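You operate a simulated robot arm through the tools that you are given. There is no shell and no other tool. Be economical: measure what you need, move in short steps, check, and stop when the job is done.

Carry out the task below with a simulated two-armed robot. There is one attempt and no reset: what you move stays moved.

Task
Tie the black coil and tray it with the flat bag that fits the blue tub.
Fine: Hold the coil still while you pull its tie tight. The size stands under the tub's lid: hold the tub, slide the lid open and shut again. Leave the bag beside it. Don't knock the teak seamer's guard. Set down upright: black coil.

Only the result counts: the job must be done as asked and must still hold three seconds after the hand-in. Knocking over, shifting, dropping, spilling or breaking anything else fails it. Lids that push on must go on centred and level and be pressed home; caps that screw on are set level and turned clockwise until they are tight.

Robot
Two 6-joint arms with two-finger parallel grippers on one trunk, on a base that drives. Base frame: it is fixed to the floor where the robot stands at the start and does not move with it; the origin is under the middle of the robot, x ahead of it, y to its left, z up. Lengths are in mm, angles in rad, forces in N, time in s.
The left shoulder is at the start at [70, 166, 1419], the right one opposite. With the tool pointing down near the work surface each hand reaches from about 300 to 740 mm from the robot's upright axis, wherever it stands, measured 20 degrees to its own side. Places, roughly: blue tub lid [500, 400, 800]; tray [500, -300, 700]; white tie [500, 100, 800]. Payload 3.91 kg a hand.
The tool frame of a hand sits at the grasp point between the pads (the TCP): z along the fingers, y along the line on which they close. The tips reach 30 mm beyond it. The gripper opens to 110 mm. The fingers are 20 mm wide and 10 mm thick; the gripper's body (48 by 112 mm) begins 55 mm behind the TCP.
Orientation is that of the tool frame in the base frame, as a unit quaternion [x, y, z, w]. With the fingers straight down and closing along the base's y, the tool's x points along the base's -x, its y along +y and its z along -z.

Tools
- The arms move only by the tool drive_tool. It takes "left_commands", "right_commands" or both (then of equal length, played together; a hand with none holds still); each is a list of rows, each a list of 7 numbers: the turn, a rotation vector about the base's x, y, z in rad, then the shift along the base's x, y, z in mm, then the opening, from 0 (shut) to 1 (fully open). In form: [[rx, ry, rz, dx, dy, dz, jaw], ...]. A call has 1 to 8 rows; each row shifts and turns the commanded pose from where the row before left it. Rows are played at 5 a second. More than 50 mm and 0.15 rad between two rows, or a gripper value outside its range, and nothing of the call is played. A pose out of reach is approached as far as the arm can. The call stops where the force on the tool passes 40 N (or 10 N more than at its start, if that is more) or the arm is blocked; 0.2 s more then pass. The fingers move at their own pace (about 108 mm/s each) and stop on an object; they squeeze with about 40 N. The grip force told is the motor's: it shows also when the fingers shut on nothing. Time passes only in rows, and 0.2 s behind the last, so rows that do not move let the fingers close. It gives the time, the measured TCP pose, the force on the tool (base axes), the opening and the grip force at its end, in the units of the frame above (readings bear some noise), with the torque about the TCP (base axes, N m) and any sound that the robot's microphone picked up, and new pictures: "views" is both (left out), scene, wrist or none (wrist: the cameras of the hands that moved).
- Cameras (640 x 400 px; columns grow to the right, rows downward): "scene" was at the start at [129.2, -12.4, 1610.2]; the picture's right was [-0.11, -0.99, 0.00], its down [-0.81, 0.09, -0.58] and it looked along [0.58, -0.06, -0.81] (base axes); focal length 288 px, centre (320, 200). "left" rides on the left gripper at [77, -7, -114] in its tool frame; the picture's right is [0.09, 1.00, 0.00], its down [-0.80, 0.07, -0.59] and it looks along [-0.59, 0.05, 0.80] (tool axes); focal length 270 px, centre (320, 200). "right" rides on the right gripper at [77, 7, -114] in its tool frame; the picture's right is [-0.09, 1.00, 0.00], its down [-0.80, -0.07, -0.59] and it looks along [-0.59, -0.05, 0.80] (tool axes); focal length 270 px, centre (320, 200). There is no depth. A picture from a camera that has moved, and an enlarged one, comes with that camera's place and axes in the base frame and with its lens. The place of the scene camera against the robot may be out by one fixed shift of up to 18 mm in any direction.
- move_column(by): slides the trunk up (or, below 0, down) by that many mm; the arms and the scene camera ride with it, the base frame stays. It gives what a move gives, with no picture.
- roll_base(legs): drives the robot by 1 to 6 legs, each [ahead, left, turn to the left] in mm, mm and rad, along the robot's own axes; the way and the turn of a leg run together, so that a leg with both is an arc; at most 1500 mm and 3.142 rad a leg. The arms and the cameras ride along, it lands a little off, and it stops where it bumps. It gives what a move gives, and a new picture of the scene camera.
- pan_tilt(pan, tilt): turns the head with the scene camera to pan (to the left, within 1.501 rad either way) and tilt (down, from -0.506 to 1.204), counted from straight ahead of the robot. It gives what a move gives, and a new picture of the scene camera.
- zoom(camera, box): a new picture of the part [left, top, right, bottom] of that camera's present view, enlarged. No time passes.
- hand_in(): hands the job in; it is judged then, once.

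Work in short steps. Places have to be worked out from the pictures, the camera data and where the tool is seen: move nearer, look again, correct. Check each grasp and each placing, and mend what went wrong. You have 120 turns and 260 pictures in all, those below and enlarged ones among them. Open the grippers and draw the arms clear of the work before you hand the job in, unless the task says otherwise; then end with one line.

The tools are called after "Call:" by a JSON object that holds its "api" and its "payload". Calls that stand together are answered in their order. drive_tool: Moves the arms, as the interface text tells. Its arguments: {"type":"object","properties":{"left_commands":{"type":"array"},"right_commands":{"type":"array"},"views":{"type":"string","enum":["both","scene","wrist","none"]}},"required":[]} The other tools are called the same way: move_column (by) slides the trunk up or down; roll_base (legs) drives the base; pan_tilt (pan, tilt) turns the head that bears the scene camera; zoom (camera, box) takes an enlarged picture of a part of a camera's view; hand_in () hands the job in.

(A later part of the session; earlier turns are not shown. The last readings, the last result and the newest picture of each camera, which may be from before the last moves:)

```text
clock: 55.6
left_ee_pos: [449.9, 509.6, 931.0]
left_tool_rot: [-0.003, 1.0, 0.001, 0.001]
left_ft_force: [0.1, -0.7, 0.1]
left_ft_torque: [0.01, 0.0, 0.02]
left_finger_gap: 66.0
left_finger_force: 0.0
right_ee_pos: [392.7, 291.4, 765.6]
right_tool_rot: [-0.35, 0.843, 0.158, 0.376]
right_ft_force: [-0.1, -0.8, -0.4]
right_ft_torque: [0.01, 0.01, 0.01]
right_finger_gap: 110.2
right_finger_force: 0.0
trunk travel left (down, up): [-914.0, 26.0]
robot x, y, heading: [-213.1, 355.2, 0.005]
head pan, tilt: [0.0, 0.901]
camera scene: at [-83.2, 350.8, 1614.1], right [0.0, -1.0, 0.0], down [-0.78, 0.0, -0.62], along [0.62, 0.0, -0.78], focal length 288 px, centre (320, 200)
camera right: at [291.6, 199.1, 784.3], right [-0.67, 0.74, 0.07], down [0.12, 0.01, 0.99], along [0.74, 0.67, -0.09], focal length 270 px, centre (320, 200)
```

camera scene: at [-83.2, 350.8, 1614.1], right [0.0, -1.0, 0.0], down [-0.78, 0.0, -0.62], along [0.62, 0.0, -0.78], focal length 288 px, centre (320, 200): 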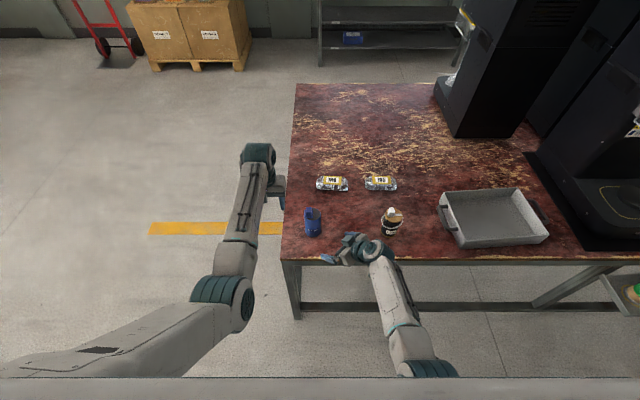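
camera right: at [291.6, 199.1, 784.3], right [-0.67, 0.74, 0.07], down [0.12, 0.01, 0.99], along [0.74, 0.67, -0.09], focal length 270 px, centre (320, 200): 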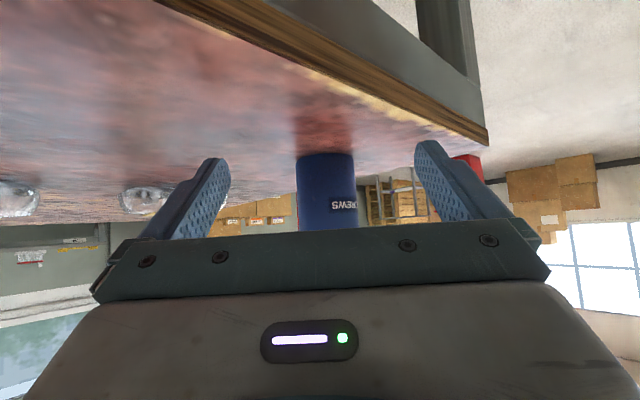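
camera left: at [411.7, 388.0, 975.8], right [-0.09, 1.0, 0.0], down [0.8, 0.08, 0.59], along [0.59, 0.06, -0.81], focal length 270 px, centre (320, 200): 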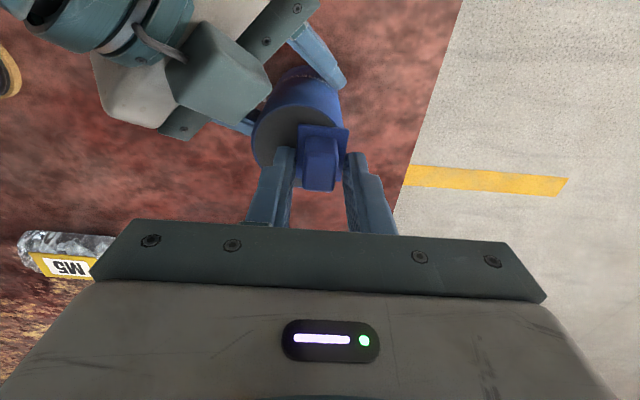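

The tub is finished and still upright. Next I'll shift the base 283 mm right, backing off first for clearance, to use the same two-hand layout on the coil.

Call:
{"api": "roll_base", "payload": {"legs": [[-60, 0, 0], [0, -283, 0]]}}

Call:
{"api": "zoom", "payload": {"camera": "right", "box": [0, 0, 640, 400]}}

```text
clock: 58.1
left_ee_pos: [389.6, 226.4, 929.9]
left_tool_rot: [-0.004, 1.0, -0.001, 0.001]
left_ft_force: [0.1, -0.1, 0.7]
left_ft_torque: [-0.01, 0.04, 0.03]
left_finger_gap: 66.0
left_finger_force: 0.0
right_ee_pos: [332.1, 8.3, 764.3]
right_tool_rot: [-0.35, 0.843, 0.158, 0.377]
right_ft_force: [-0.5, 0.4, 0.2]
right_ft_torque: [0.01, -0.01, 0.0]
right_finger_gap: 110.2
right_finger_force: 0.0
trunk travel left (down, up): [-914.0, 26.0]
robot x, y, heading: [-273.9, 69.3, 0.001]
head pan, tilt: [0.0, 0.901]
camera scene: at [-143.1, 69.3, 1614.0], right [0.0, -1.0, 0.0], down [-0.78, 0.0, -0.62], along [0.62, 0.0, -0.78], focal length 288 px, centre (320, 200)
```

scene: 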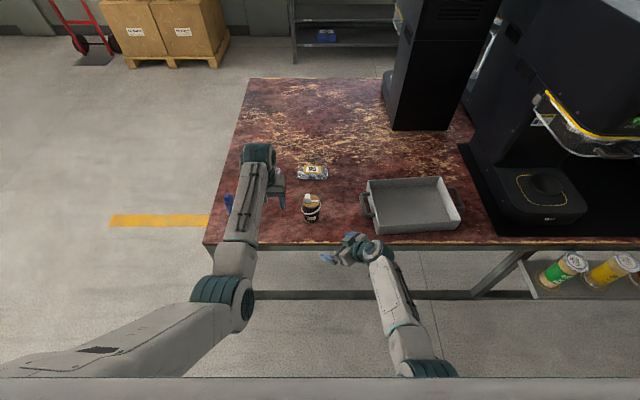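

```text
1.00 times, centred on (320, 200) of right
camera zoom: at [231.6, -83.7, 784.3], right [-0.67, 0.74, 0.07], down [0.12, 0.01, 0.99], along [0.74, 0.67, -0.1], focal length 270 px, centre (320, 200)
```

zoom: 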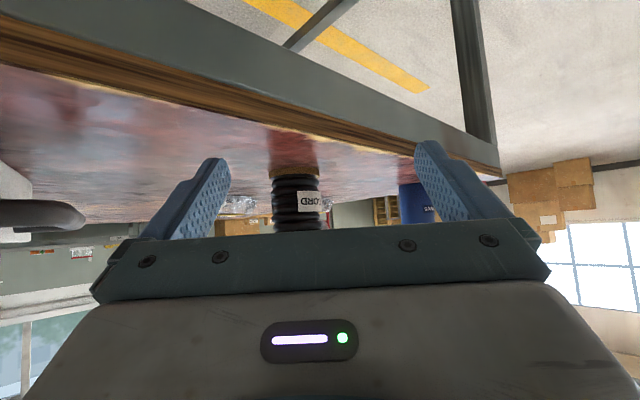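

The coil is near (470, 96). I'll drive forward 58 mm, set the right hand on the diagonal line through the coil at z ≈ 754, and move the left hand above it for a close look.

Call:
{"api": "roll_base", "payload": {"legs": [[58, 0, 0]]}}

Call:
{"api": "drive_tool", "payload": {"left_commands": [[0, 0, 0, 10, -30, 0, 0.6], [0, 0, 0, 10, -30, 0, 0.6], [0, 0, 0, 6, -30, 0, 0.6], [0, 0, 0, 0, -20, 0, 0.6]], "right_commands": [[0, 0, 0, 0, 5, -5, 1], [0, 0, 0, 0, 4, -5, 1], [0, 0, 0, 0, 0, 0, 1], [0, 0, 0, 0, 0, 0, 1]], "views": "wrist"}}

```text
clock: 59.1
left_ee_pos: [442.1, 225.8, 934.2]
left_tool_rot: [-0.004, 1.0, 0.002, 0.004]
left_ft_force: [-1.1, 0.4, 0.6]
left_ft_torque: [-0.01, -0.05, -0.02]
left_finger_gap: 66.0
left_finger_force: 0.1
right_ee_pos: [385.6, 7.7, 767.3]
right_tool_rot: [-0.35, 0.842, 0.157, 0.378]
right_ft_force: [0.3, 1.0, -0.1]
right_ft_torque: [-0.01, -0.06, -0.01]
right_finger_gap: 109.9
right_finger_force: 0.1
trunk travel left (down, up): [-914.0, 26.0]
robot x, y, heading: [-220.3, 69.8, 0.002]
head pan, tilt: [0.0, 0.901]
camera scene: at [-95.6, 67.0, 1614.9], right [0.0, -1.0, 0.0], down [-0.78, 0.0, -0.63], along [0.63, 0.0, -0.78], focal length 288 px, centre (320, 200)
```

scene: 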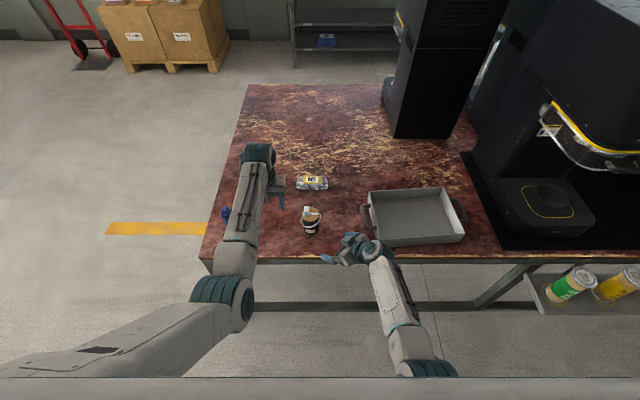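

```text
clock: 60.1
left_ee_pos: [473.5, 114.6, 930.1]
left_tool_rot: [-0.003, 1.0, 0.0, 0.0]
left_ft_force: [-0.2, -0.6, -0.1]
left_ft_torque: [0.03, -0.02, -0.02]
left_finger_gap: 65.9
left_finger_force: 0.0
right_ee_pos: [389.3, 15.9, 754.4]
right_tool_rot: [-0.35, 0.843, 0.16, 0.376]
right_ft_force: [-0.7, -0.4, 0.7]
right_ft_torque: [-0.01, 0.0, 0.03]
right_finger_gap: 110.0
right_finger_force: 0.0
trunk travel left (down, up): [-914.0, 26.0]
robot x, y, heading: [-219.8, 75.1, -0.005]
head pan, tilt: [0.0, 0.901]
camera right: at [288.5, -75.9, 773.6], right [-0.67, 0.74, 0.07], down [0.12, 0.01, 0.99], along [0.74, 0.67, -0.09], focal length 270 px, centre (320, 200)
camera left: at [396.7, 108.6, 1045.4], right [-0.1, 1.0, 0.0], down [0.8, 0.08, 0.6], along [0.59, 0.06, -0.8], focal length 270 px, centre (320, 200)
```

right: 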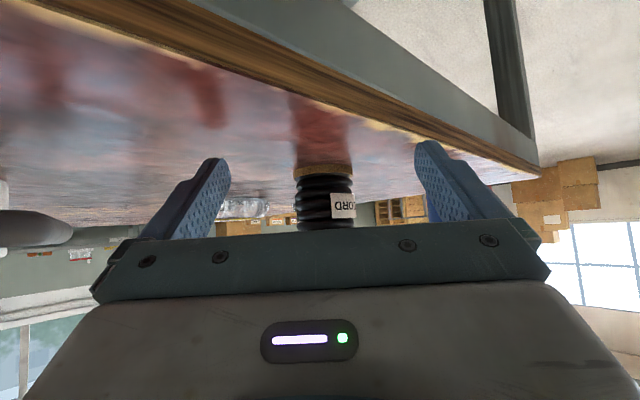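
left: 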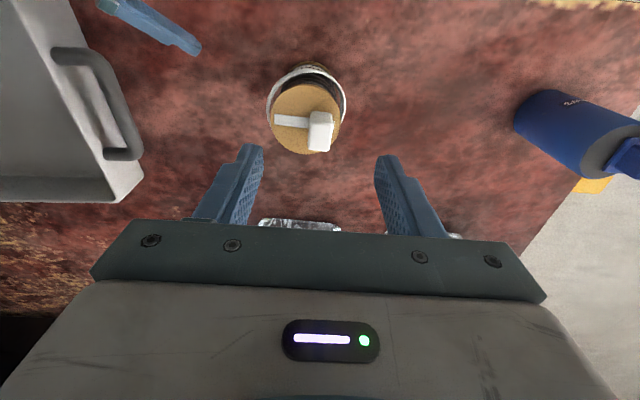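

From both cameras the coil centre is about (475, 104), and the right hand is laterally aligned with it. I'll advance diagonally about 108 mm and up 5 mm to stay clear of the bottom flange.

Call:
{"api": "drive_tool", "payload": {"right_commands": [[0, 0, 0, 25, 25, 5, 1], [0, 0, 0, 25, 25, 0, 1], [0, 0, 0, 26, 26, 0, 1], [0, 0, 0, 0, 0, 0, 1]], "views": "wrist"}}

Call:
{"api": "zoom", "payload": {"camera": "left", "box": [200, 30, 440, 180]}}

```text
clock: 61.1
left_ee_pos: [473.0, 116.1, 930.7]
left_tool_rot: [-0.003, 1.0, 0.001, 0.0]
left_ft_force: [0.6, -0.3, 0.4]
left_ft_torque: [-0.01, 0.03, -0.02]
left_finger_gap: 66.0
left_finger_force: 0.0
right_ee_pos: [465.7, 92.4, 759.7]
right_tool_rot: [-0.35, 0.843, 0.16, 0.376]
right_ft_force: [0.4, -0.6, 0.1]
right_ft_torque: [0.01, 0.02, -0.01]
right_finger_gap: 110.2
right_finger_force: 0.0
trunk travel left (down, up): [-914.0, 26.0]
robot x, y, heading: [-220.4, 70.1, -0.001]
head pan, tilt: [0.0, 0.901]
camera right: at [364.4, -0.5, 778.3], right [-0.67, 0.74, 0.07], down [0.12, 0.01, 0.99], along [0.74, 0.67, -0.09], focal length 270 px, centre (320, 200)
```

right: 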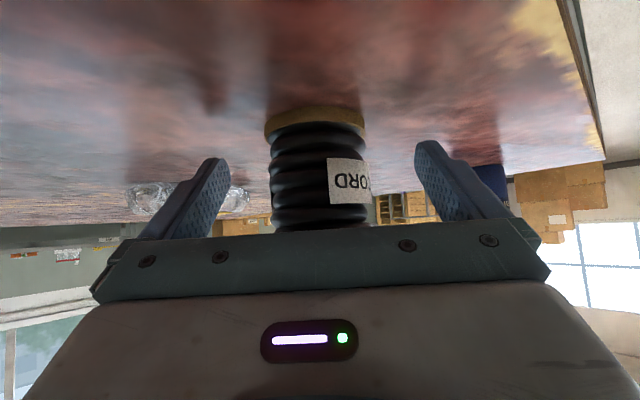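

```text
2.67 times, centred on (320, 105) of left
camera zoom: at [396.4, 109.5, 1045.4], right [-0.09, 1.0, 0.0], down [0.8, 0.08, 0.6], along [0.59, 0.06, -0.8], focal length 721 px, centre (320, 453)
```

zoom: 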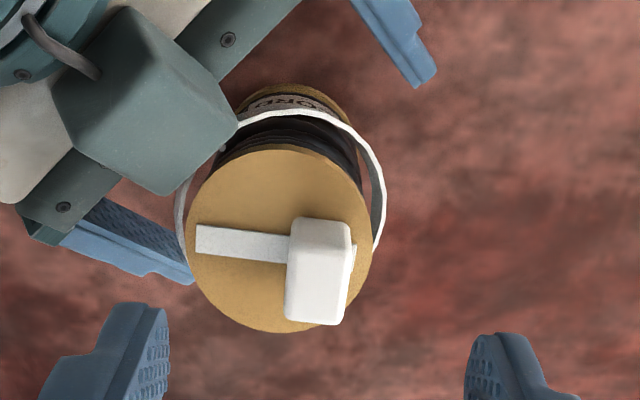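

The coil is within 3 mm of the finger centreline. I'll correct for that and close gently on the windings.

Call:
{"api": "drive_tool", "payload": {"right_commands": [[0, 0, 0, 1.7, -1.8, 0, 0.8], [0, 0, 0, 0, 0, 0, 0.6], [0, 0, 0, 0, 0, 0, 0.52], [0, 0, 0, 0, 0, 0, 0.47], [0, 0, 0, 0, 0, 0, 0.43], [0, 0, 0, 0, 0, 0, 0.38], [0, 0, 0, 0, 0, 0, 0.33], [0, 0, 0, 0, 0, 0, 0.33]], "views": "wrist"}}

Call:
{"api": "zoom", "payload": {"camera": "left", "box": [200, 30, 440, 180]}}

```text
clock: 62.9
left_ee_pos: [473.1, 115.1, 930.7]
left_tool_rot: [-0.003, 1.0, 0.001, 0.0]
left_ft_force: [-1.3, 0.4, -0.2]
left_ft_torque: [0.0, -0.01, 0.0]
left_finger_gap: 65.9
left_finger_force: 0.1
right_ee_pos: [466.0, 91.3, 758.7]
right_tool_rot: [-0.351, 0.843, 0.16, 0.376]
right_ft_force: [-0.8, 0.1, 0.3]
right_ft_torque: [-0.02, 0.03, -0.02]
right_finger_gap: 56.8
right_finger_force: 40.5
trunk travel left (down, up): [-914.0, 26.0]
robot x, y, heading: [-217.7, 71.7, -0.0]
head pan, tilt: [0.0, 0.901]
camera right: at [365.7, -2.2, 778.2], right [-0.67, 0.74, 0.07], down [0.12, 0.01, 0.99], along [0.74, 0.67, -0.1], focal length 270 px, centre (320, 200)
```

right: 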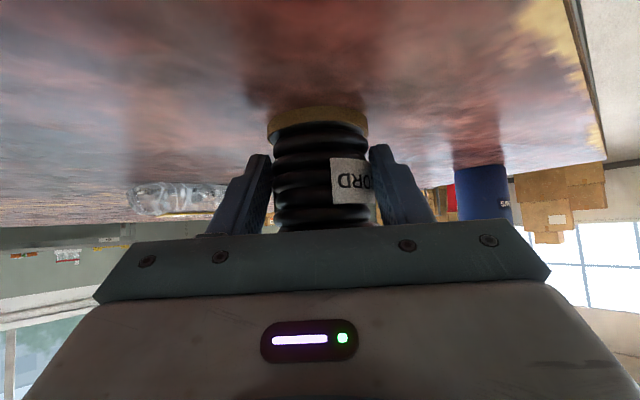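

```text
2.67 times, centred on (320, 105) of left
camera zoom: at [396.5, 109.8, 1045.4], right [-0.09, 1.0, 0.0], down [0.8, 0.08, 0.6], along [0.59, 0.06, -0.8], focal length 721 px, centre (320, 453)
```

zoom: 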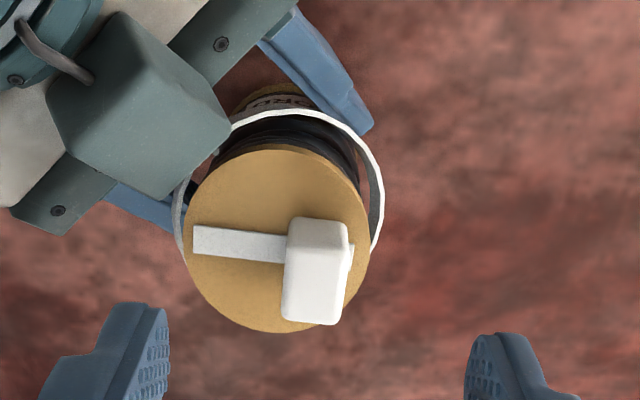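

The coil is held. Next I'll lower the left hand over the white block, near (474, 117), and check the alignment before going around it.

Call:
{"api": "drive_tool", "payload": {"left_commands": [[0, 0, 0, 6, 2, -15, 0.4], [0, 0, 0, 0, 0, -20, 0.35], [0, 0, 0, 0, 0, -7, 0.35], [0, 0, 0, 0, 0, 0, 0.35]], "views": "none"}}

Call:
{"api": "zoom", "payload": {"camera": "left", "box": [200, 50, 440, 200]}}

Call:
{"api": "zoom", "payload": {"camera": "scene", "box": [280, 185, 360, 235]}}

```text
clock: 63.9
left_ee_pos: [479.2, 118.1, 887.6]
left_tool_rot: [-0.002, 1.0, 0.001, 0.0]
left_ft_force: [-1.0, 0.3, -0.8]
left_ft_torque: [0.0, 0.02, 0.03]
left_finger_gap: 38.3
left_finger_force: 0.1
right_ee_pos: [466.2, 90.2, 759.5]
right_tool_rot: [-0.35, 0.843, 0.159, 0.376]
right_ft_force: [0.1, -0.8, -0.1]
right_ft_torque: [-0.07, 0.02, -0.02]
right_finger_gap: 56.6
right_finger_force: 39.7
trunk travel left (down, up): [-914.0, 26.0]
robot x, y, heading: [-217.5, 72.8, 0.001]
head pan, tilt: [0.0, 0.901]
```

```text
2.67 times, centred on (320, 125) of left
camera zoom: at [402.2, 111.8, 1002.6], right [-0.1, 1.0, 0.0], down [0.8, 0.08, 0.59], along [0.59, 0.06, -0.8], focal length 721 px, centre (320, 400)
```

zoom: 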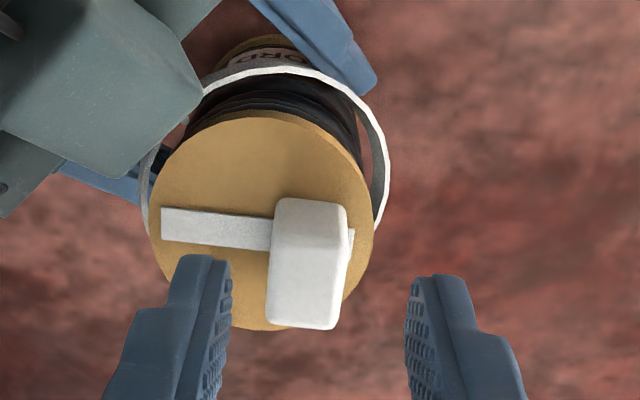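

```text
8.00 times, centred on (320, 210) of scene
camera zoom: at [-85.9, 67.0, 1614.0], right [0.0, -1.0, 0.0], down [-0.78, 0.0, -0.62], along [0.62, 0.0, -0.78], focal length 2301 px, centre (320, 120)
```

zoom: 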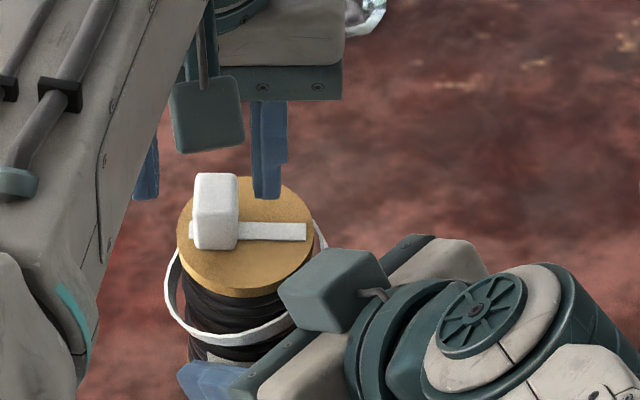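

The block is about 2.5 mm to the -y side of the finger centre. I'll correct that and descend to z ≈ 872, then close.

Call:
{"api": "drive_tool", "payload": {"left_commands": [[0, 0, 0, 0, -2.5, -8, 0.35], [0, 0, 0, 0, 0, -7, 0.35], [0, 0, 0, 0, 0, 0, 0.25], [0, 0, 0, 0, 0, 0, 0.2], [0, 0, 0, 0, 0, 0, 0.15], [0, 0, 0, 0, 0, 0, 0.05], [0, 0, 0, 0, 0, 0, 0.05]], "views": "none"}}

Call:
{"api": "zoom", "payload": {"camera": "left", "box": [200, 50, 440, 200]}}

Call:
{"api": "zoom", "payload": {"camera": "scene", "box": [280, 185, 360, 235]}}

```text
clock: 65.5
left_ee_pos: [478.9, 114.8, 873.3]
left_tool_rot: [-0.004, 1.0, 0.0, -0.001]
left_ft_force: [1.4, -0.8, 0.9]
left_ft_torque: [0.01, 0.11, -0.66]
left_finger_gap: 16.6
left_finger_force: 40.3
right_ee_pos: [466.8, 89.9, 758.1]
right_tool_rot: [-0.351, 0.843, 0.159, 0.376]
right_ft_force: [-0.5, -0.3, 0.3]
right_ft_torque: [-0.15, -0.13, 0.65]
right_finger_gap: 56.8
right_finger_force: 39.6
trunk travel left (down, up): [-914.0, 26.0]
robot x, y, heading: [-217.2, 73.3, -0.005]
head pan, tilt: [0.0, 0.901]
```

```text
2.67 times, centred on (320, 125) of left
camera zoom: at [402.2, 109.1, 988.0], right [-0.09, 1.0, 0.0], down [0.8, 0.07, 0.6], along [0.59, 0.06, -0.8], focal length 721 px, centre (320, 400)
```

zoom: 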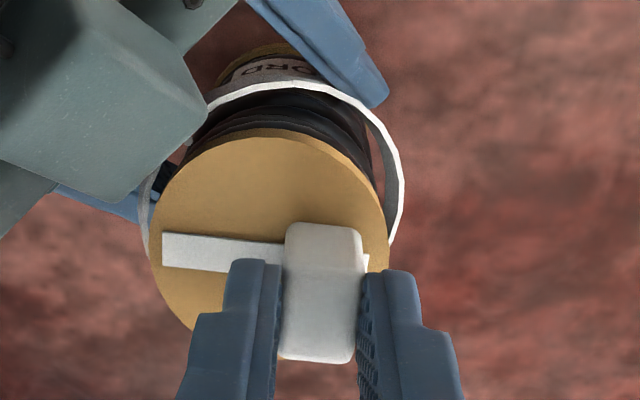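

```text
8.00 times, centred on (320, 210) of scene
camera zoom: at [-85.8, 66.9, 1614.0], right [0.0, -1.0, 0.0], down [-0.78, 0.0, -0.62], along [0.62, 0.0, -0.78], focal length 2301 px, centre (320, 120)
```

zoom: 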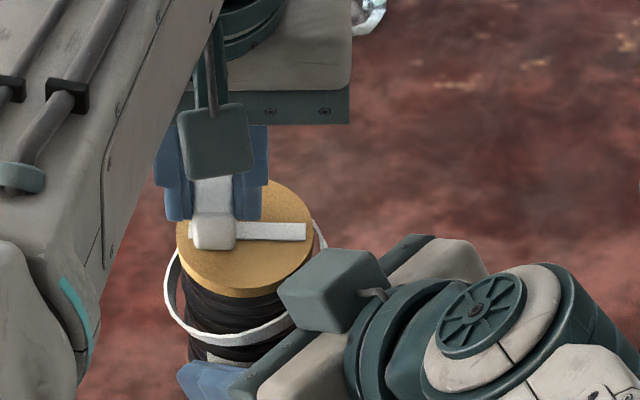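

The block is gripped. I'll slide it along the strip towards -y in small steps and watch forces and the loop.

Call:
{"api": "drive_tool", "payload": {"left_commands": [[0, 0, 0, 0, -3, 0, 0.05], [0, 0, 0, 0, -4, 0, 0.05], [0, 0, 0, 0, 0, 0, 0.05]], "views": "none"}}

Call:
{"api": "zoom", "payload": {"camera": "left", "box": [200, 50, 440, 200]}}

```text
clock: 66.3
left_ee_pos: [479.4, 107.4, 872.6]
left_tool_rot: [-0.004, 1.0, 0.0, 0.0]
left_ft_force: [-3.5, 3.0, 4.0]
left_ft_torque: [0.11, 0.17, -0.68]
left_finger_gap: 16.8
left_finger_force: 40.2
right_ee_pos: [466.5, 89.0, 758.7]
right_tool_rot: [-0.349, 0.843, 0.159, 0.376]
right_ft_force: [1.8, -2.5, -0.9]
right_ft_torque: [0.14, 0.1, 0.55]
right_finger_gap: 56.9
right_finger_force: 40.2
trunk travel left (down, up): [-914.0, 26.0]
robot x, y, heading: [-219.4, 71.2, -0.003]
head pan, tilt: [0.0, 0.901]
```

```text
2.67 times, centred on (320, 125) of left
camera zoom: at [402.0, 102.2, 988.0], right [-0.09, 1.0, 0.0], down [0.8, 0.08, 0.59], along [0.59, 0.06, -0.8], focal length 721 px, centre (320, 400)
```

zoom: 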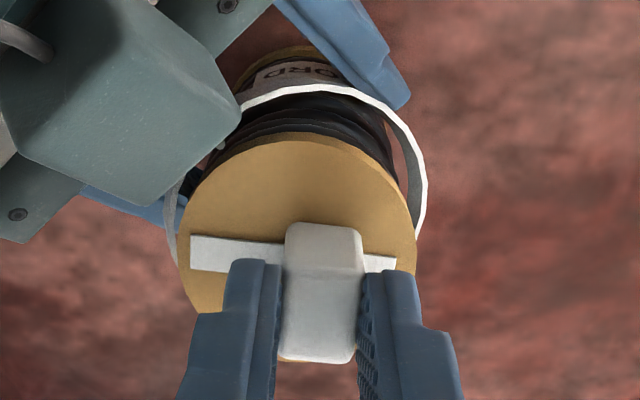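

The block slides along the strip. I'll continue until it meets the stop.

Call:
{"api": "drive_tool", "payload": {"left_commands": [[0, 0, 0, 0, -4, 0, 0.05], [0, 0, 0, 0, -4, 0, 0.05], [0, 0, 0, 0, -4, 0, 0.05], [0, 0, 0, 0, -3, 0, 0.05], [0, 0, 0, 0, 0, 0, 0.05]], "views": "none"}}

Call:
{"api": "zoom", "payload": {"camera": "left", "box": [200, 50, 440, 200]}}

Call:
{"api": "zoom", "payload": {"camera": "scene", "box": [280, 185, 360, 235]}}

```text
clock: 67.5
left_ee_pos: [477.1, 93.1, 873.9]
left_tool_rot: [-0.004, 1.0, 0.0, 0.0]
left_ft_force: [-5.5, 2.5, 5.5]
left_ft_torque: [0.12, 0.48, -0.59]
left_finger_gap: 16.5
left_finger_force: 40.2
right_ee_pos: [466.4, 90.9, 757.6]
right_tool_rot: [-0.349, 0.843, 0.158, 0.376]
right_ft_force: [4.9, -3.2, -2.8]
right_ft_torque: [0.17, 0.23, 0.57]
right_finger_gap: 56.6
right_finger_force: 39.7
trunk travel left (down, up): [-914.0, 26.0]
robot x, y, heading: [-217.2, 68.3, 0.003]
head pan, tilt: [0.0, 0.901]
```

```text
2.67 times, centred on (320, 125) of left
camera zoom: at [401.8, 86.9, 988.0], right [-0.09, 1.0, 0.0], down [0.8, 0.08, 0.59], along [0.59, 0.06, -0.8], focal length 721 px, centre (320, 400)
```

zoom: 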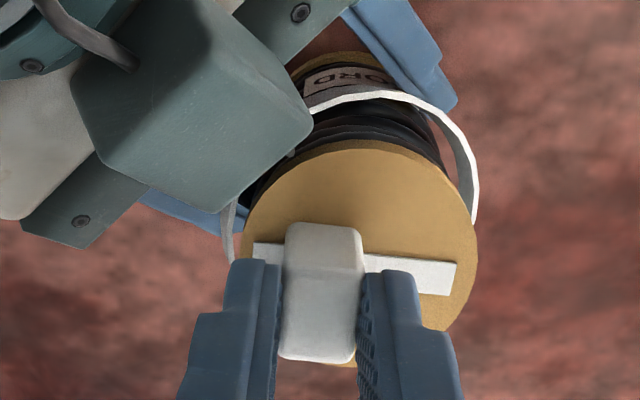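

```text
8.00 times, centred on (320, 210) of scene
camera zoom: at [-86.2, 67.1, 1614.0], right [0.0, -1.0, 0.0], down [-0.78, 0.0, -0.62], along [0.62, 0.0, -0.78], focal length 2301 px, centre (320, 120)
```

zoom: 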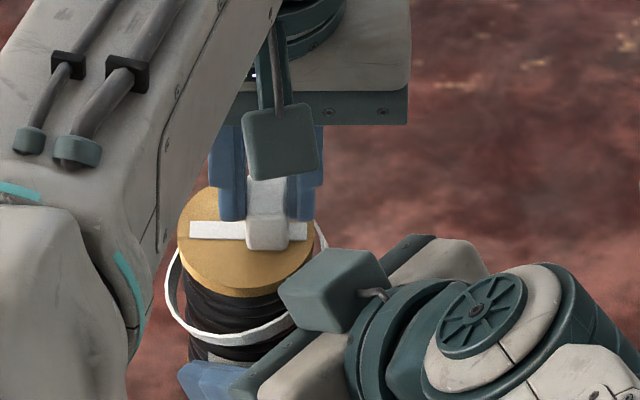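

About 22 mm so far, and the strip end is about 7 mm further. I'll continue in small steps to the stop.

Call:
{"api": "drive_tool", "payload": {"left_commands": [[0, 0, 0, 0, -3, 0, 0.05], [0, 0, 0, 0, -3, 0, 0.05], [0, 0, 0, 0, -2, 0, 0.05], [0, 0, 0, 0, 0, 0, 0.05]], "views": "none"}}

Call:
{"api": "zoom", "payload": {"camera": "left", "box": [200, 50, 440, 200]}}

Call:
{"api": "zoom", "payload": {"camera": "scene", "box": [280, 185, 360, 235]}}

```text
clock: 68.5
left_ee_pos: [477.9, 86.6, 873.6]
left_tool_rot: [-0.004, 1.0, 0.001, 0.002]
left_ft_force: [-8.9, 11.3, 9.6]
left_ft_torque: [0.58, 0.71, -0.58]
left_finger_gap: 16.4
left_finger_force: 39.8
right_ee_pos: [467.4, 90.9, 758.0]
right_tool_rot: [-0.35, 0.843, 0.159, 0.376]
right_ft_force: [6.6, -8.0, -3.9]
right_ft_torque: [0.85, 0.36, 0.53]
right_finger_gap: 56.6
right_finger_force: 40.4
trunk travel left (down, up): [-914.0, 26.0]
robot x, y, heading: [-219.5, 71.0, 0.0]
head pan, tilt: [0.0, 0.901]
```

```text
2.67 times, centred on (320, 125) of left
camera zoom: at [401.8, 80.0, 987.9], right [-0.1, 1.0, 0.0], down [0.8, 0.08, 0.6], along [0.59, 0.06, -0.8], focal length 721 px, centre (320, 400)
```

zoom: 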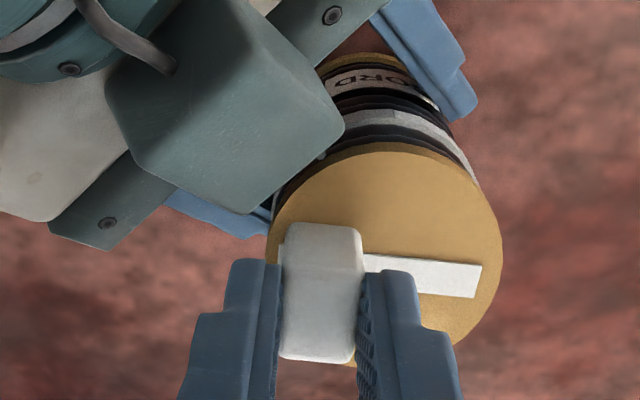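

```text
8.00 times, centred on (320, 210) of scene
camera zoom: at [-86.6, 67.5, 1614.1], right [0.0, -1.0, 0.0], down [-0.78, 0.0, -0.62], along [0.62, 0.0, -0.78], focal length 2301 px, centre (320, 120)
```

zoom: 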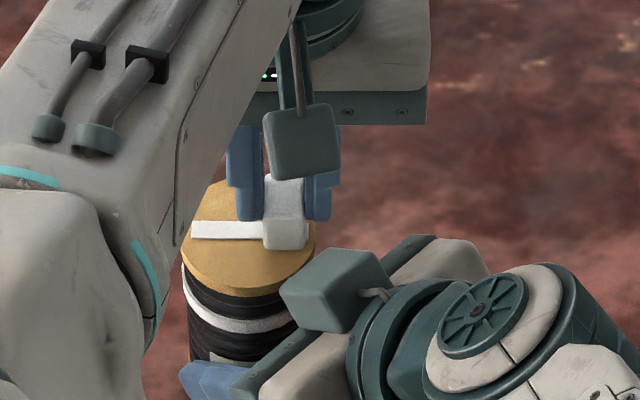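

The loop snapped tight around the windings: the tie is done. I'll release the block, lift the left hand clear, then release the coil with the right hand and back off.

Call:
{"api": "drive_tool", "payload": {"left_commands": [[0, 0, 0, 0, 1, 0, 0.1], [0, 0, 0, 0, 0, 0, 0.25], [0, 0, 0, 0, 0, 0, 0.35], [0, 0, 0, 0, 0, 20, 0.4], [0, 0, 0, 0, 0, 35, 0.6], [0, 0, 0, -5, 40, 10, 0.6], [0, 0, 0, -5, 45, 0, 0.6], [0, 0, 0, -5, 45, 0, 0.6]], "views": "none"}}

Call:
{"api": "drive_tool", "payload": {"right_commands": [[0, 0, 0, 0, 0, 0, 0.55], [0, 0, 0, 0, 0, 0, 0.7], [0, 0, 0, 0, 0, 0, 1], [0, 0, 0, 0, 0, 0, 1], [0, 0, 0, -25, -25, 0, 1], [0, 0, 0, -25, -25, 3, 1], [0, 0, 0, -25, -25, 3, 1], [0, 0, 0, -20, -10, 3, 1]], "views": "both"}}

Call:
{"api": "zoom", "payload": {"camera": "scene", "box": [270, 160, 490, 260]}}

```text
clock: 70.3
left_ee_pos: [462.0, 216.7, 939.3]
left_tool_rot: [-0.003, 1.0, 0.0, 0.0]
left_ft_force: [0.2, 1.2, 0.4]
left_ft_torque: [0.0, 0.01, 0.0]
left_finger_gap: 65.9
left_finger_force: 0.0
right_ee_pos: [465.6, 89.7, 759.2]
right_tool_rot: [-0.351, 0.843, 0.159, 0.376]
right_ft_force: [-1.4, -2.3, 2.1]
right_ft_torque: [-0.14, 0.01, -0.09]
right_finger_gap: 56.9
right_finger_force: 40.4
trunk travel left (down, up): [-914.0, 26.0]
robot x, y, heading: [-219.7, 70.7, -0.002]
head pan, tilt: [0.0, 0.901]
```

```text
clock: 72.1
left_ee_pos: [462.6, 215.7, 940.3]
left_tool_rot: [-0.003, 1.0, 0.001, 0.001]
left_ft_force: [0.0, 0.4, -0.3]
left_ft_torque: [-0.03, -0.01, -0.03]
left_finger_gap: 66.0
left_finger_force: 0.1
right_ee_pos: [369.2, 5.9, 768.4]
right_tool_rot: [-0.35, 0.843, 0.159, 0.375]
right_ft_force: [0.3, 0.6, 0.2]
right_ft_torque: [0.01, 0.0, 0.0]
right_finger_gap: 109.9
right_finger_force: 0.0
trunk travel left (down, up): [-914.0, 26.0]
robot x, y, heading: [-221.8, 70.5, -0.002]
head pan, tilt: [0.0, 0.901]
camera scene: at [-87.5, 66.8, 1614.2], right [0.0, -1.0, 0.0], down [-0.78, 0.0, -0.62], along [0.62, 0.0, -0.78], focal length 288 px, centre (320, 200)
camera right: at [269.8, -86.5, 788.1], right [-0.67, 0.74, 0.07], down [0.12, 0.01, 0.99], along [0.74, 0.67, -0.09], focal length 270 px, centre (320, 200)
```

scene: 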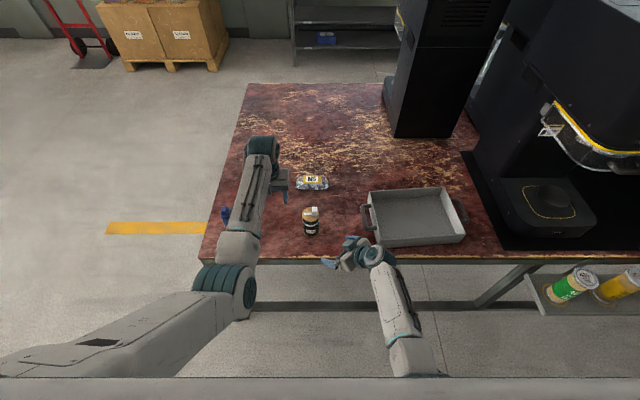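
right: 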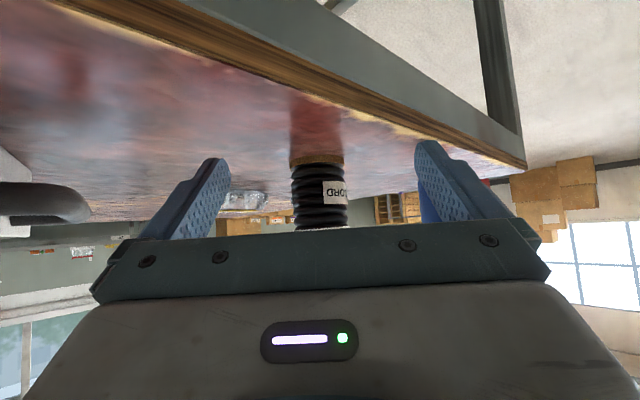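

```text
2.91 times, centred on (380, 210) of scene
camera zoom: at [-87.5, 66.8, 1614.2], right [0.0, -1.0, 0.0], down [-0.78, 0.0, -0.62], along [0.62, 0.0, -0.78], focal length 837 px, centre (146, 171)
```

zoom: 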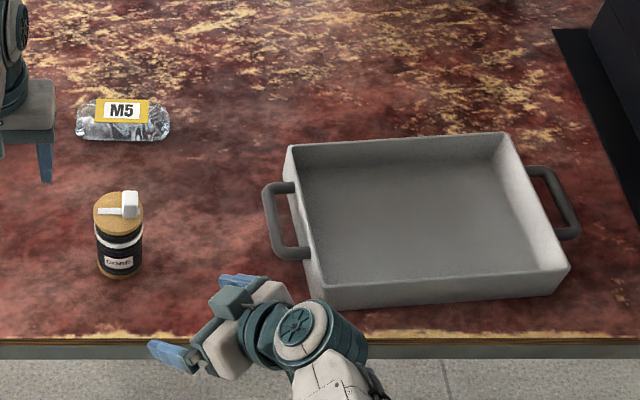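

The tie holds and the coil stands. The tray spans roughly x 420–640, y -130 to -430. The M5 bag is at (695, 97), long in y. I'll reposition the base so the right hand can take the coil from above.

Call:
{"api": "roll_base", "payload": {"legs": [[-40, 130, 0]]}}

Call:
{"api": "drive_tool", "payload": {"right_commands": [[0, 0, -0.131, 0, 0, 0, 1], [0, 0, -0.131, 0, 0, 0, 1], [0, 0, -0.131, 0, 0, 0, 1], [0, 0, -0.131, 0, 0, 0, 1], [0, 0, -0.131, 0, 0, 10, 1], [0, 0, -0.13, 0, 0, 10, 1]], "views": "none"}}

Call:
{"api": "drive_tool", "payload": {"right_commands": [[0, 0.145, 0, 0, 0, 15, 1], [0, 0.145, 0, 0, 0, 20, 1], [0, 0.145, 0, 5, 0, 25, 1], [0, 0.145, 0, 10, 0, 25, 1], [0, 0.145, 0, 10, 0, 25, 1], [0, 0.145, 0, 10, 0, 20, 1]], "views": "both"}}

```text
clock: 73.4
left_ee_pos: [423.4, 345.6, 937.6]
left_tool_rot: [-0.003, 1.0, 0.001, 0.0]
left_ft_force: [0.0, 0.2, 0.3]
left_ft_torque: [0.03, 0.0, 0.01]
left_finger_gap: 66.0
left_finger_force: 0.1
right_ee_pos: [332.0, 136.2, 767.4]
right_tool_rot: [-0.35, 0.843, 0.159, 0.375]
right_ft_force: [0.4, -0.1, 0.3]
right_ft_torque: [-0.02, 0.01, 0.03]
right_finger_gap: 110.0
right_finger_force: 0.0
trunk travel left (down, up): [-914.0, 26.0]
robot x, y, heading: [-258.8, 203.4, -0.004]
head pan, tilt: [0.0, 0.901]
camera scene: at [-125.0, 195.9, 1613.9], right [0.0, -1.0, 0.0], down [-0.78, 0.0, -0.62], along [0.62, 0.0, -0.78], focal length 288 px, centre (320, 200)
```

scene: 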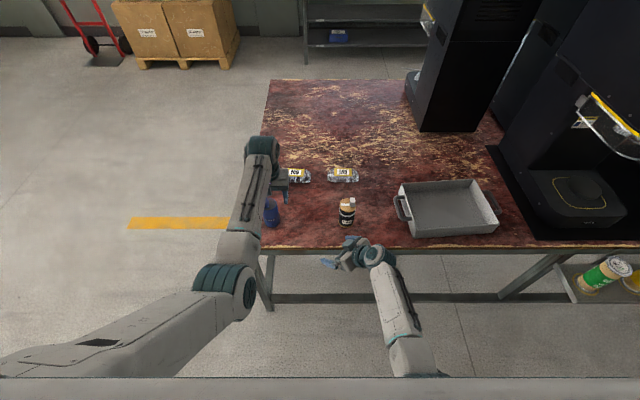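

```text
clock: 75.0
left_ee_pos: [423.0, 346.5, 938.4]
left_tool_rot: [-0.003, 1.0, 0.0, -0.001]
left_ft_force: [0.2, -0.7, -0.6]
left_ft_torque: [0.02, -0.03, -0.02]
left_finger_gap: 66.0
left_finger_force: 0.0
right_ee_pos: [341.5, 91.4, 784.6]
right_tool_rot: [-0.013, 0.909, -0.03, 0.416]
right_ft_force: [0.4, -0.7, -0.2]
right_ft_torque: [0.01, -0.01, 0.02]
right_finger_gap: 109.9
right_finger_force: 0.0
trunk travel left (down, up): [-914.0, 26.0]
robot x, y, heading: [-259.0, 205.4, -0.003]
head pan, tilt: [0.0, 0.901]
stopped in row 6 (right hand): the arm was blocked; the commanded pose is now the measured one
```

```text
clock: 76.4
left_ee_pos: [424.5, 348.5, 936.1]
left_tool_rot: [-0.003, 1.0, -0.001, 0.0]
left_ft_force: [0.4, 0.3, -0.9]
left_ft_torque: [0.0, 0.05, -0.01]
left_finger_gap: 66.4
left_finger_force: 0.0
right_ee_pos: [377.5, 96.2, 915.3]
right_tool_rot: [-0.024, 1.0, -0.019, -0.008]
right_ft_force: [-0.1, 0.4, -0.3]
right_ft_torque: [-0.01, 0.0, 0.02]
right_finger_gap: 110.2
right_finger_force: 0.1
trunk travel left (down, up): [-914.0, 26.0]
robot x, y, heading: [-261.8, 206.2, -0.003]
head pan, tilt: [0.0, 0.901]
camera scene: at [-123.8, 200.7, 1613.7], right [0.0, -1.0, 0.0], down [-0.78, 0.0, -0.62], along [0.62, 0.0, -0.78], focal length 288 px, centre (320, 200)
camera right: at [302.4, 104.0, 1030.5], right [0.04, 1.0, -0.04], down [0.81, -0.01, 0.58], along [0.58, -0.06, -0.81], focal length 270 px, centre (320, 200)
```

scene: 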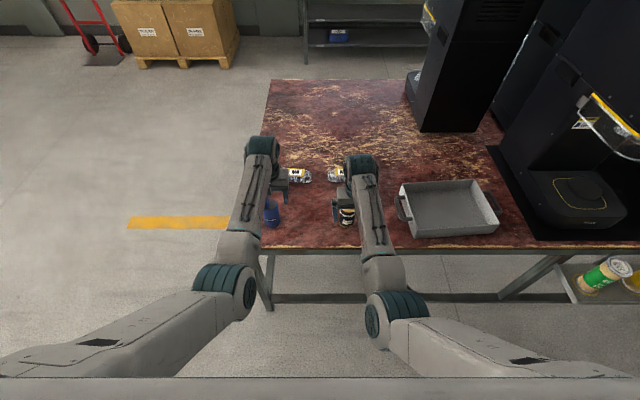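
right: 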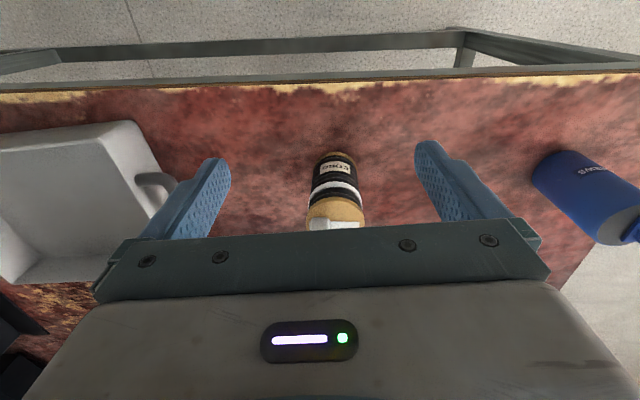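

The right hand is vertical again. I'll level it fully and move above the coil at (477, 102).

Call:
{"api": "drive_tool", "payload": {"right_commands": [[0.038, -0.016, -0.048, 30, 2, 0, 1], [0, 0, 0, 35, 2, 0, 1], [0, 0, 0, 34, 2, 0, 1], [0, 0, 0, 0, 0, 0, 1]], "views": "wrist"}}

Call:
{"api": "zoom", "payload": {"camera": "right", "box": [200, 30, 440, 180]}}

```text
clock: 77.4
left_ee_pos: [423.7, 347.0, 938.6]
left_tool_rot: [-0.002, 1.0, 0.001, 0.0]
left_ft_force: [1.1, -0.1, 0.2]
left_ft_torque: [0.02, 0.01, -0.01]
left_finger_gap: 66.1
left_finger_force: 0.1
right_ee_pos: [475.0, 98.9, 914.8]
right_tool_rot: [0.002, 1.0, -0.001, 0.001]
right_ft_force: [0.6, -0.2, 0.1]
right_ft_torque: [0.03, 0.01, 0.0]
right_finger_gap: 110.1
right_finger_force: 0.0
trunk travel left (down, up): [-914.0, 26.0]
robot x, y, heading: [-257.8, 203.7, -0.0]
head pan, tilt: [0.0, 0.901]
camera right: at [398.2, 106.4, 1029.5], right [0.09, 1.0, 0.0], down [0.8, -0.07, 0.6], along [0.59, -0.06, -0.8], focal length 270 px, centre (320, 200)
```

right: 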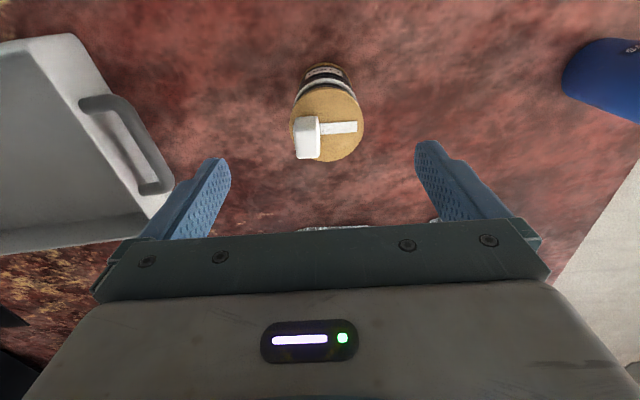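

```text
2.67 times, centred on (320, 105) of right
camera zoom: at [398.2, 106.4, 1029.5], right [0.09, 1.0, 0.0], down [0.8, -0.07, 0.6], along [0.59, -0.06, -0.8], focal length 721 px, centre (320, 453)
```

zoom: 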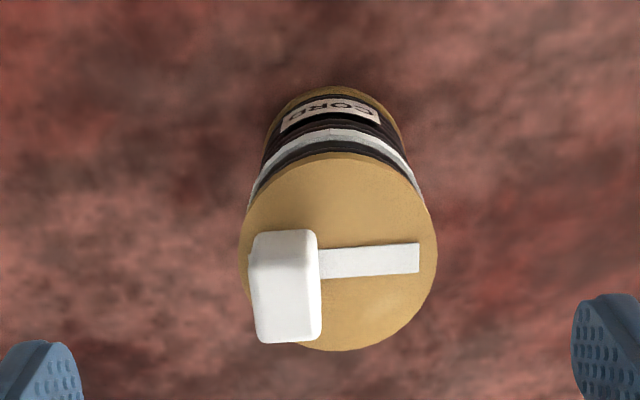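

The coil centre is at about (473, 103). I'll descend around it to z = 820, keeping the palm above the block, and close gently.

Call:
{"api": "drive_tool", "payload": {"right_commands": [[0, 0, 0, -1, 4, -30, 1], [0, 0, 0, 0, 0, -30, 1], [0, 0, 0, 0, 0, -25, 1], [0, 0, 0, 0, 0, -10, 0.8], [0, 0, 0, 0, 0, 0, 0.62], [0, 0, 0, 0, 0, 0, 0.55], [0, 0, 0, 0, 0, 0, 0.5], [0, 0, 0, 0, 0, 0, 0.42]], "views": "wrist"}}

Call:
{"api": "zoom", "payload": {"camera": "scene", "box": [310, 150, 406, 240]}}

```text
clock: 79.2
left_ee_pos: [423.2, 346.6, 938.1]
left_tool_rot: [-0.003, 1.0, 0.0, 0.001]
left_ft_force: [-0.8, 0.2, 0.3]
left_ft_torque: [-0.03, 0.0, -0.02]
left_finger_gap: 66.0
left_finger_force: 0.0
right_ee_pos: [461.3, 98.9, 838.1]
right_tool_rot: [0.001, 1.0, -0.003, 0.0]
right_ft_force: [-0.4, 1.0, 2.0]
right_ft_torque: [0.06, 0.12, 0.03]
right_finger_gap: 55.4
right_finger_force: 40.1
right hand out of reach, approached as far as the arm can: row 3
trunk travel left (down, up): [-914.0, 26.0]
robot x, y, heading: [-261.2, 204.2, 0.004]
head pan, tilt: [0.0, 0.901]
camera right: at [385.5, 106.3, 953.7], right [0.09, 1.0, 0.0], down [0.8, -0.07, 0.6], along [0.59, -0.06, -0.8], focal length 270 px, centre (320, 200)
```

right: 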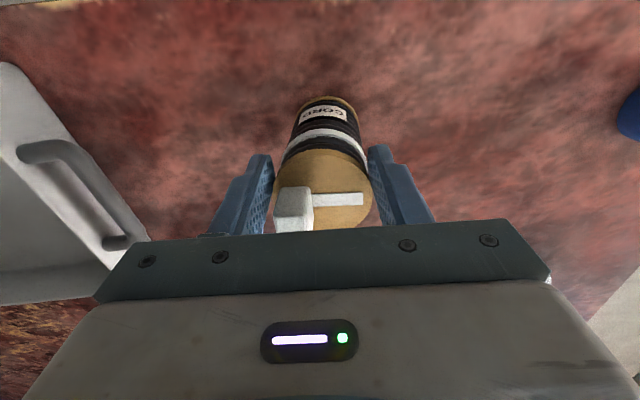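

```text
4.44 times, centred on (358, 195) of scene
camera zoom: at [-126.3, 198.9, 1614.0], right [0.0, -1.0, 0.0], down [-0.78, 0.0, -0.62], along [0.62, 0.0, -0.78], focal length 1278 px, centre (151, 222)
```

zoom: 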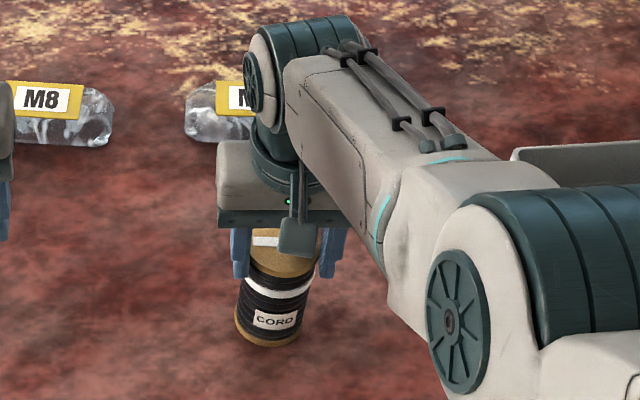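

The arm ran out of reach and gripped 12 mm off-centre. I'll release, rise, drive the base forward 60 mm while clear, and regrip centred.

Call:
{"api": "drive_tool", "payload": {"right_commands": [[0, 0, 0, 0, 0, 0, 0.55], [0, 0, 0, 0, 0, 0, 0.75], [0, 0, 0, 0, 0, 0, 1], [0, 0, 0, 0, 0, 30, 1], [0, 0, 0, 0, 0, 45, 1], [0, 0, 0, 0, 0, 0, 1]], "views": "none"}}

Call:
{"api": "roll_base", "payload": {"legs": [[60, 20, 0]]}}

Call:
{"api": "zoom", "payload": {"camera": "right", "box": [0, 0, 640, 400]}}

```text
clock: 80.6
left_ee_pos: [424.3, 347.3, 936.4]
left_tool_rot: [-0.003, 1.0, 0.0, 0.001]
left_ft_force: [0.1, -0.3, -0.3]
left_ft_torque: [0.0, 0.01, 0.0]
left_finger_gap: 65.9
left_finger_force: 0.1
right_ee_pos: [463.9, 99.0, 913.1]
right_tool_rot: [0.001, 1.0, -0.001, 0.0]
right_ft_force: [-0.1, 0.1, 0.4]
right_ft_torque: [-0.01, 0.01, 0.0]
right_finger_gap: 110.1
right_finger_force: 0.0
trunk travel left (down, up): [-914.0, 26.0]
robot x, y, heading: [-263.1, 204.7, -0.003]
head pan, tilt: [0.0, 0.901]
```

```text
clock: 81.6
left_ee_pos: [477.5, 363.9, 943.9]
left_tool_rot: [-0.002, 1.0, 0.001, 0.004]
left_ft_force: [-0.8, -0.2, 0.0]
left_ft_torque: [0.02, -0.08, 0.0]
left_finger_gap: 66.0
left_finger_force: 0.1
right_ee_pos: [516.9, 115.2, 918.2]
right_tool_rot: [0.001, 1.0, -0.001, 0.003]
right_ft_force: [-0.8, 0.3, 1.4]
right_ft_torque: [0.02, -0.04, -0.01]
right_finger_gap: 110.3
right_finger_force: 0.0
trunk travel left (down, up): [-914.0, 26.0]
robot x, y, heading: [-199.6, 226.6, -0.002]
head pan, tilt: [0.0, 0.901]
camera scene: at [-77.5, 215.1, 1615.1], right [0.0, -1.0, 0.0], down [-0.78, 0.0, -0.63], along [0.63, 0.0, -0.78], focal length 288 px, centre (320, 200)
```

scene: 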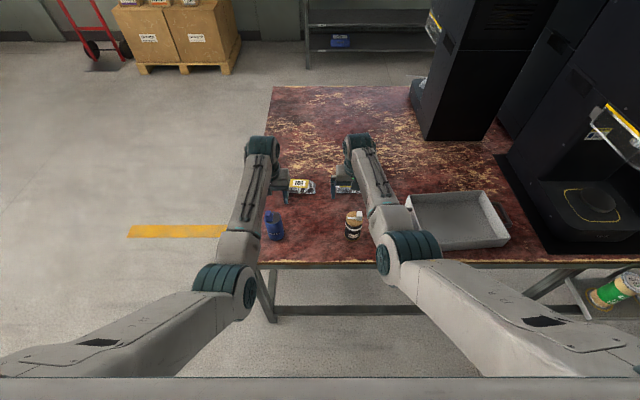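

```text
1.00 times, centred on (320, 200) of right
camera zoom: at [438.9, 123.3, 1033.0], right [0.09, 1.0, 0.0], down [0.8, -0.07, 0.6], along [0.6, -0.06, -0.8], focal length 270 px, centre (320, 200)
```

zoom: 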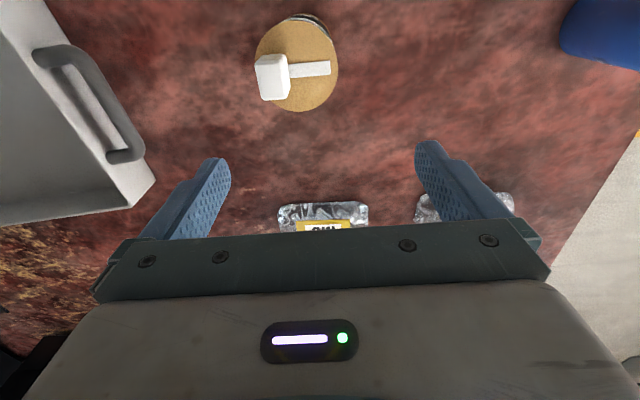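

The coil is still at (474, 103). I'll move over it, descend to z = 820, check the position, then close.

Call:
{"api": "drive_tool", "payload": {"right_commands": [[0, 0, 0, -22, -6, 0, 1], [0, 0, 0, -21, -6, 0, 1], [0, 0, 0, 0, 0, -30, 1], [0, 0, 0, 0, 0, -30, 1], [0, 0, 0, 0, 0, -25, 1], [0, 0, 0, 0, 0, -13, 1], [0, 0, 0, 0, 0, 0, 1]], "views": "wrist"}}

```text
clock: 83.2
left_ee_pos: [483.8, 365.0, 937.3]
left_tool_rot: [-0.003, 1.0, 0.0, 0.001]
left_ft_force: [-0.3, -1.3, 0.5]
left_ft_torque: [0.0, -0.02, -0.02]
left_finger_gap: 65.8
left_finger_force: 0.0
right_ee_pos: [478.5, 105.0, 815.7]
right_tool_rot: [0.001, 1.0, -0.002, 0.001]
right_ft_force: [0.3, -0.2, -0.2]
right_ft_torque: [0.03, 0.04, -0.02]
right_finger_gap: 110.2
right_finger_force: 0.0
trunk travel left (down, up): [-914.0, 26.0]
robot x, y, heading: [-201.4, 224.0, -0.0]
head pan, tilt: [0.0, 0.901]
camera right: at [402.8, 113.2, 929.9], right [0.09, 1.0, 0.0], down [0.8, -0.07, 0.6], along [0.59, -0.06, -0.8], focal length 270 px, centre (320, 200)
```

right: 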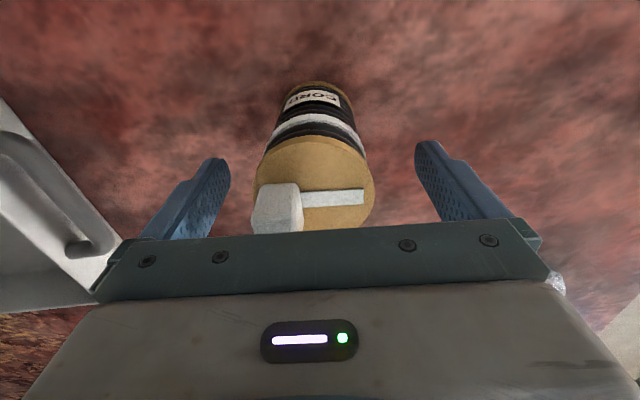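

It's slightly forward of the coil, so I'll shift 6 mm back and 1 mm right, then close gently.

Call:
{"api": "drive_tool", "payload": {"right_commands": [[0, 0, 0, -6, -1, 2, 0.9], [0, 0, 0, 0, 0, 0, 0.7], [0, 0, 0, 0, 0, 0, 0.6], [0, 0, 0, 0, 0, 0, 0.56], [0, 0, 0, 0, 0, 0, 0.52], [0, 0, 0, 0, 0, 0, 0.45], [0, 0, 0, 0, 0, 0, 0.4]], "views": "wrist"}}

```text
clock: 84.8
left_ee_pos: [483.7, 365.7, 938.0]
left_tool_rot: [-0.003, 1.0, 0.001, 0.0]
left_ft_force: [0.2, -0.4, 0.1]
left_ft_torque: [0.03, 0.03, -0.05]
left_finger_gap: 66.3
left_finger_force: 0.0
right_ee_pos: [473.7, 103.0, 817.5]
right_tool_rot: [0.001, 1.0, -0.003, 0.001]
right_ft_force: [-0.1, -2.5, 2.2]
right_ft_torque: [-0.19, -0.07, -0.07]
right_finger_gap: 57.2
right_finger_force: 40.0
trunk travel left (down, up): [-914.0, 26.0]
robot x, y, heading: [-199.7, 221.7, 0.001]
head pan, tilt: [0.0, 0.901]
camera right: at [396.5, 111.5, 932.4], right [0.09, 1.0, 0.0], down [0.8, -0.07, 0.6], along [0.59, -0.06, -0.8], focal length 270 px, centre (320, 200)
```

right: 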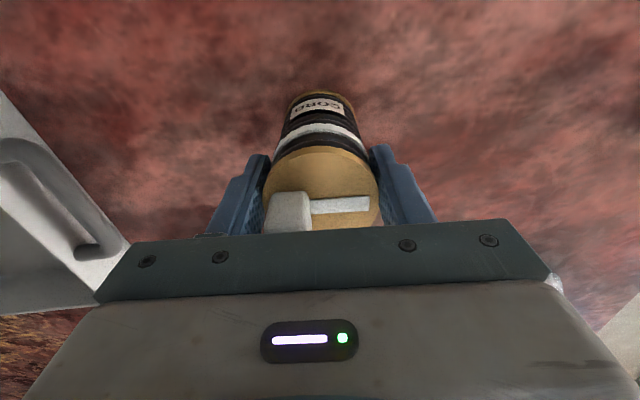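

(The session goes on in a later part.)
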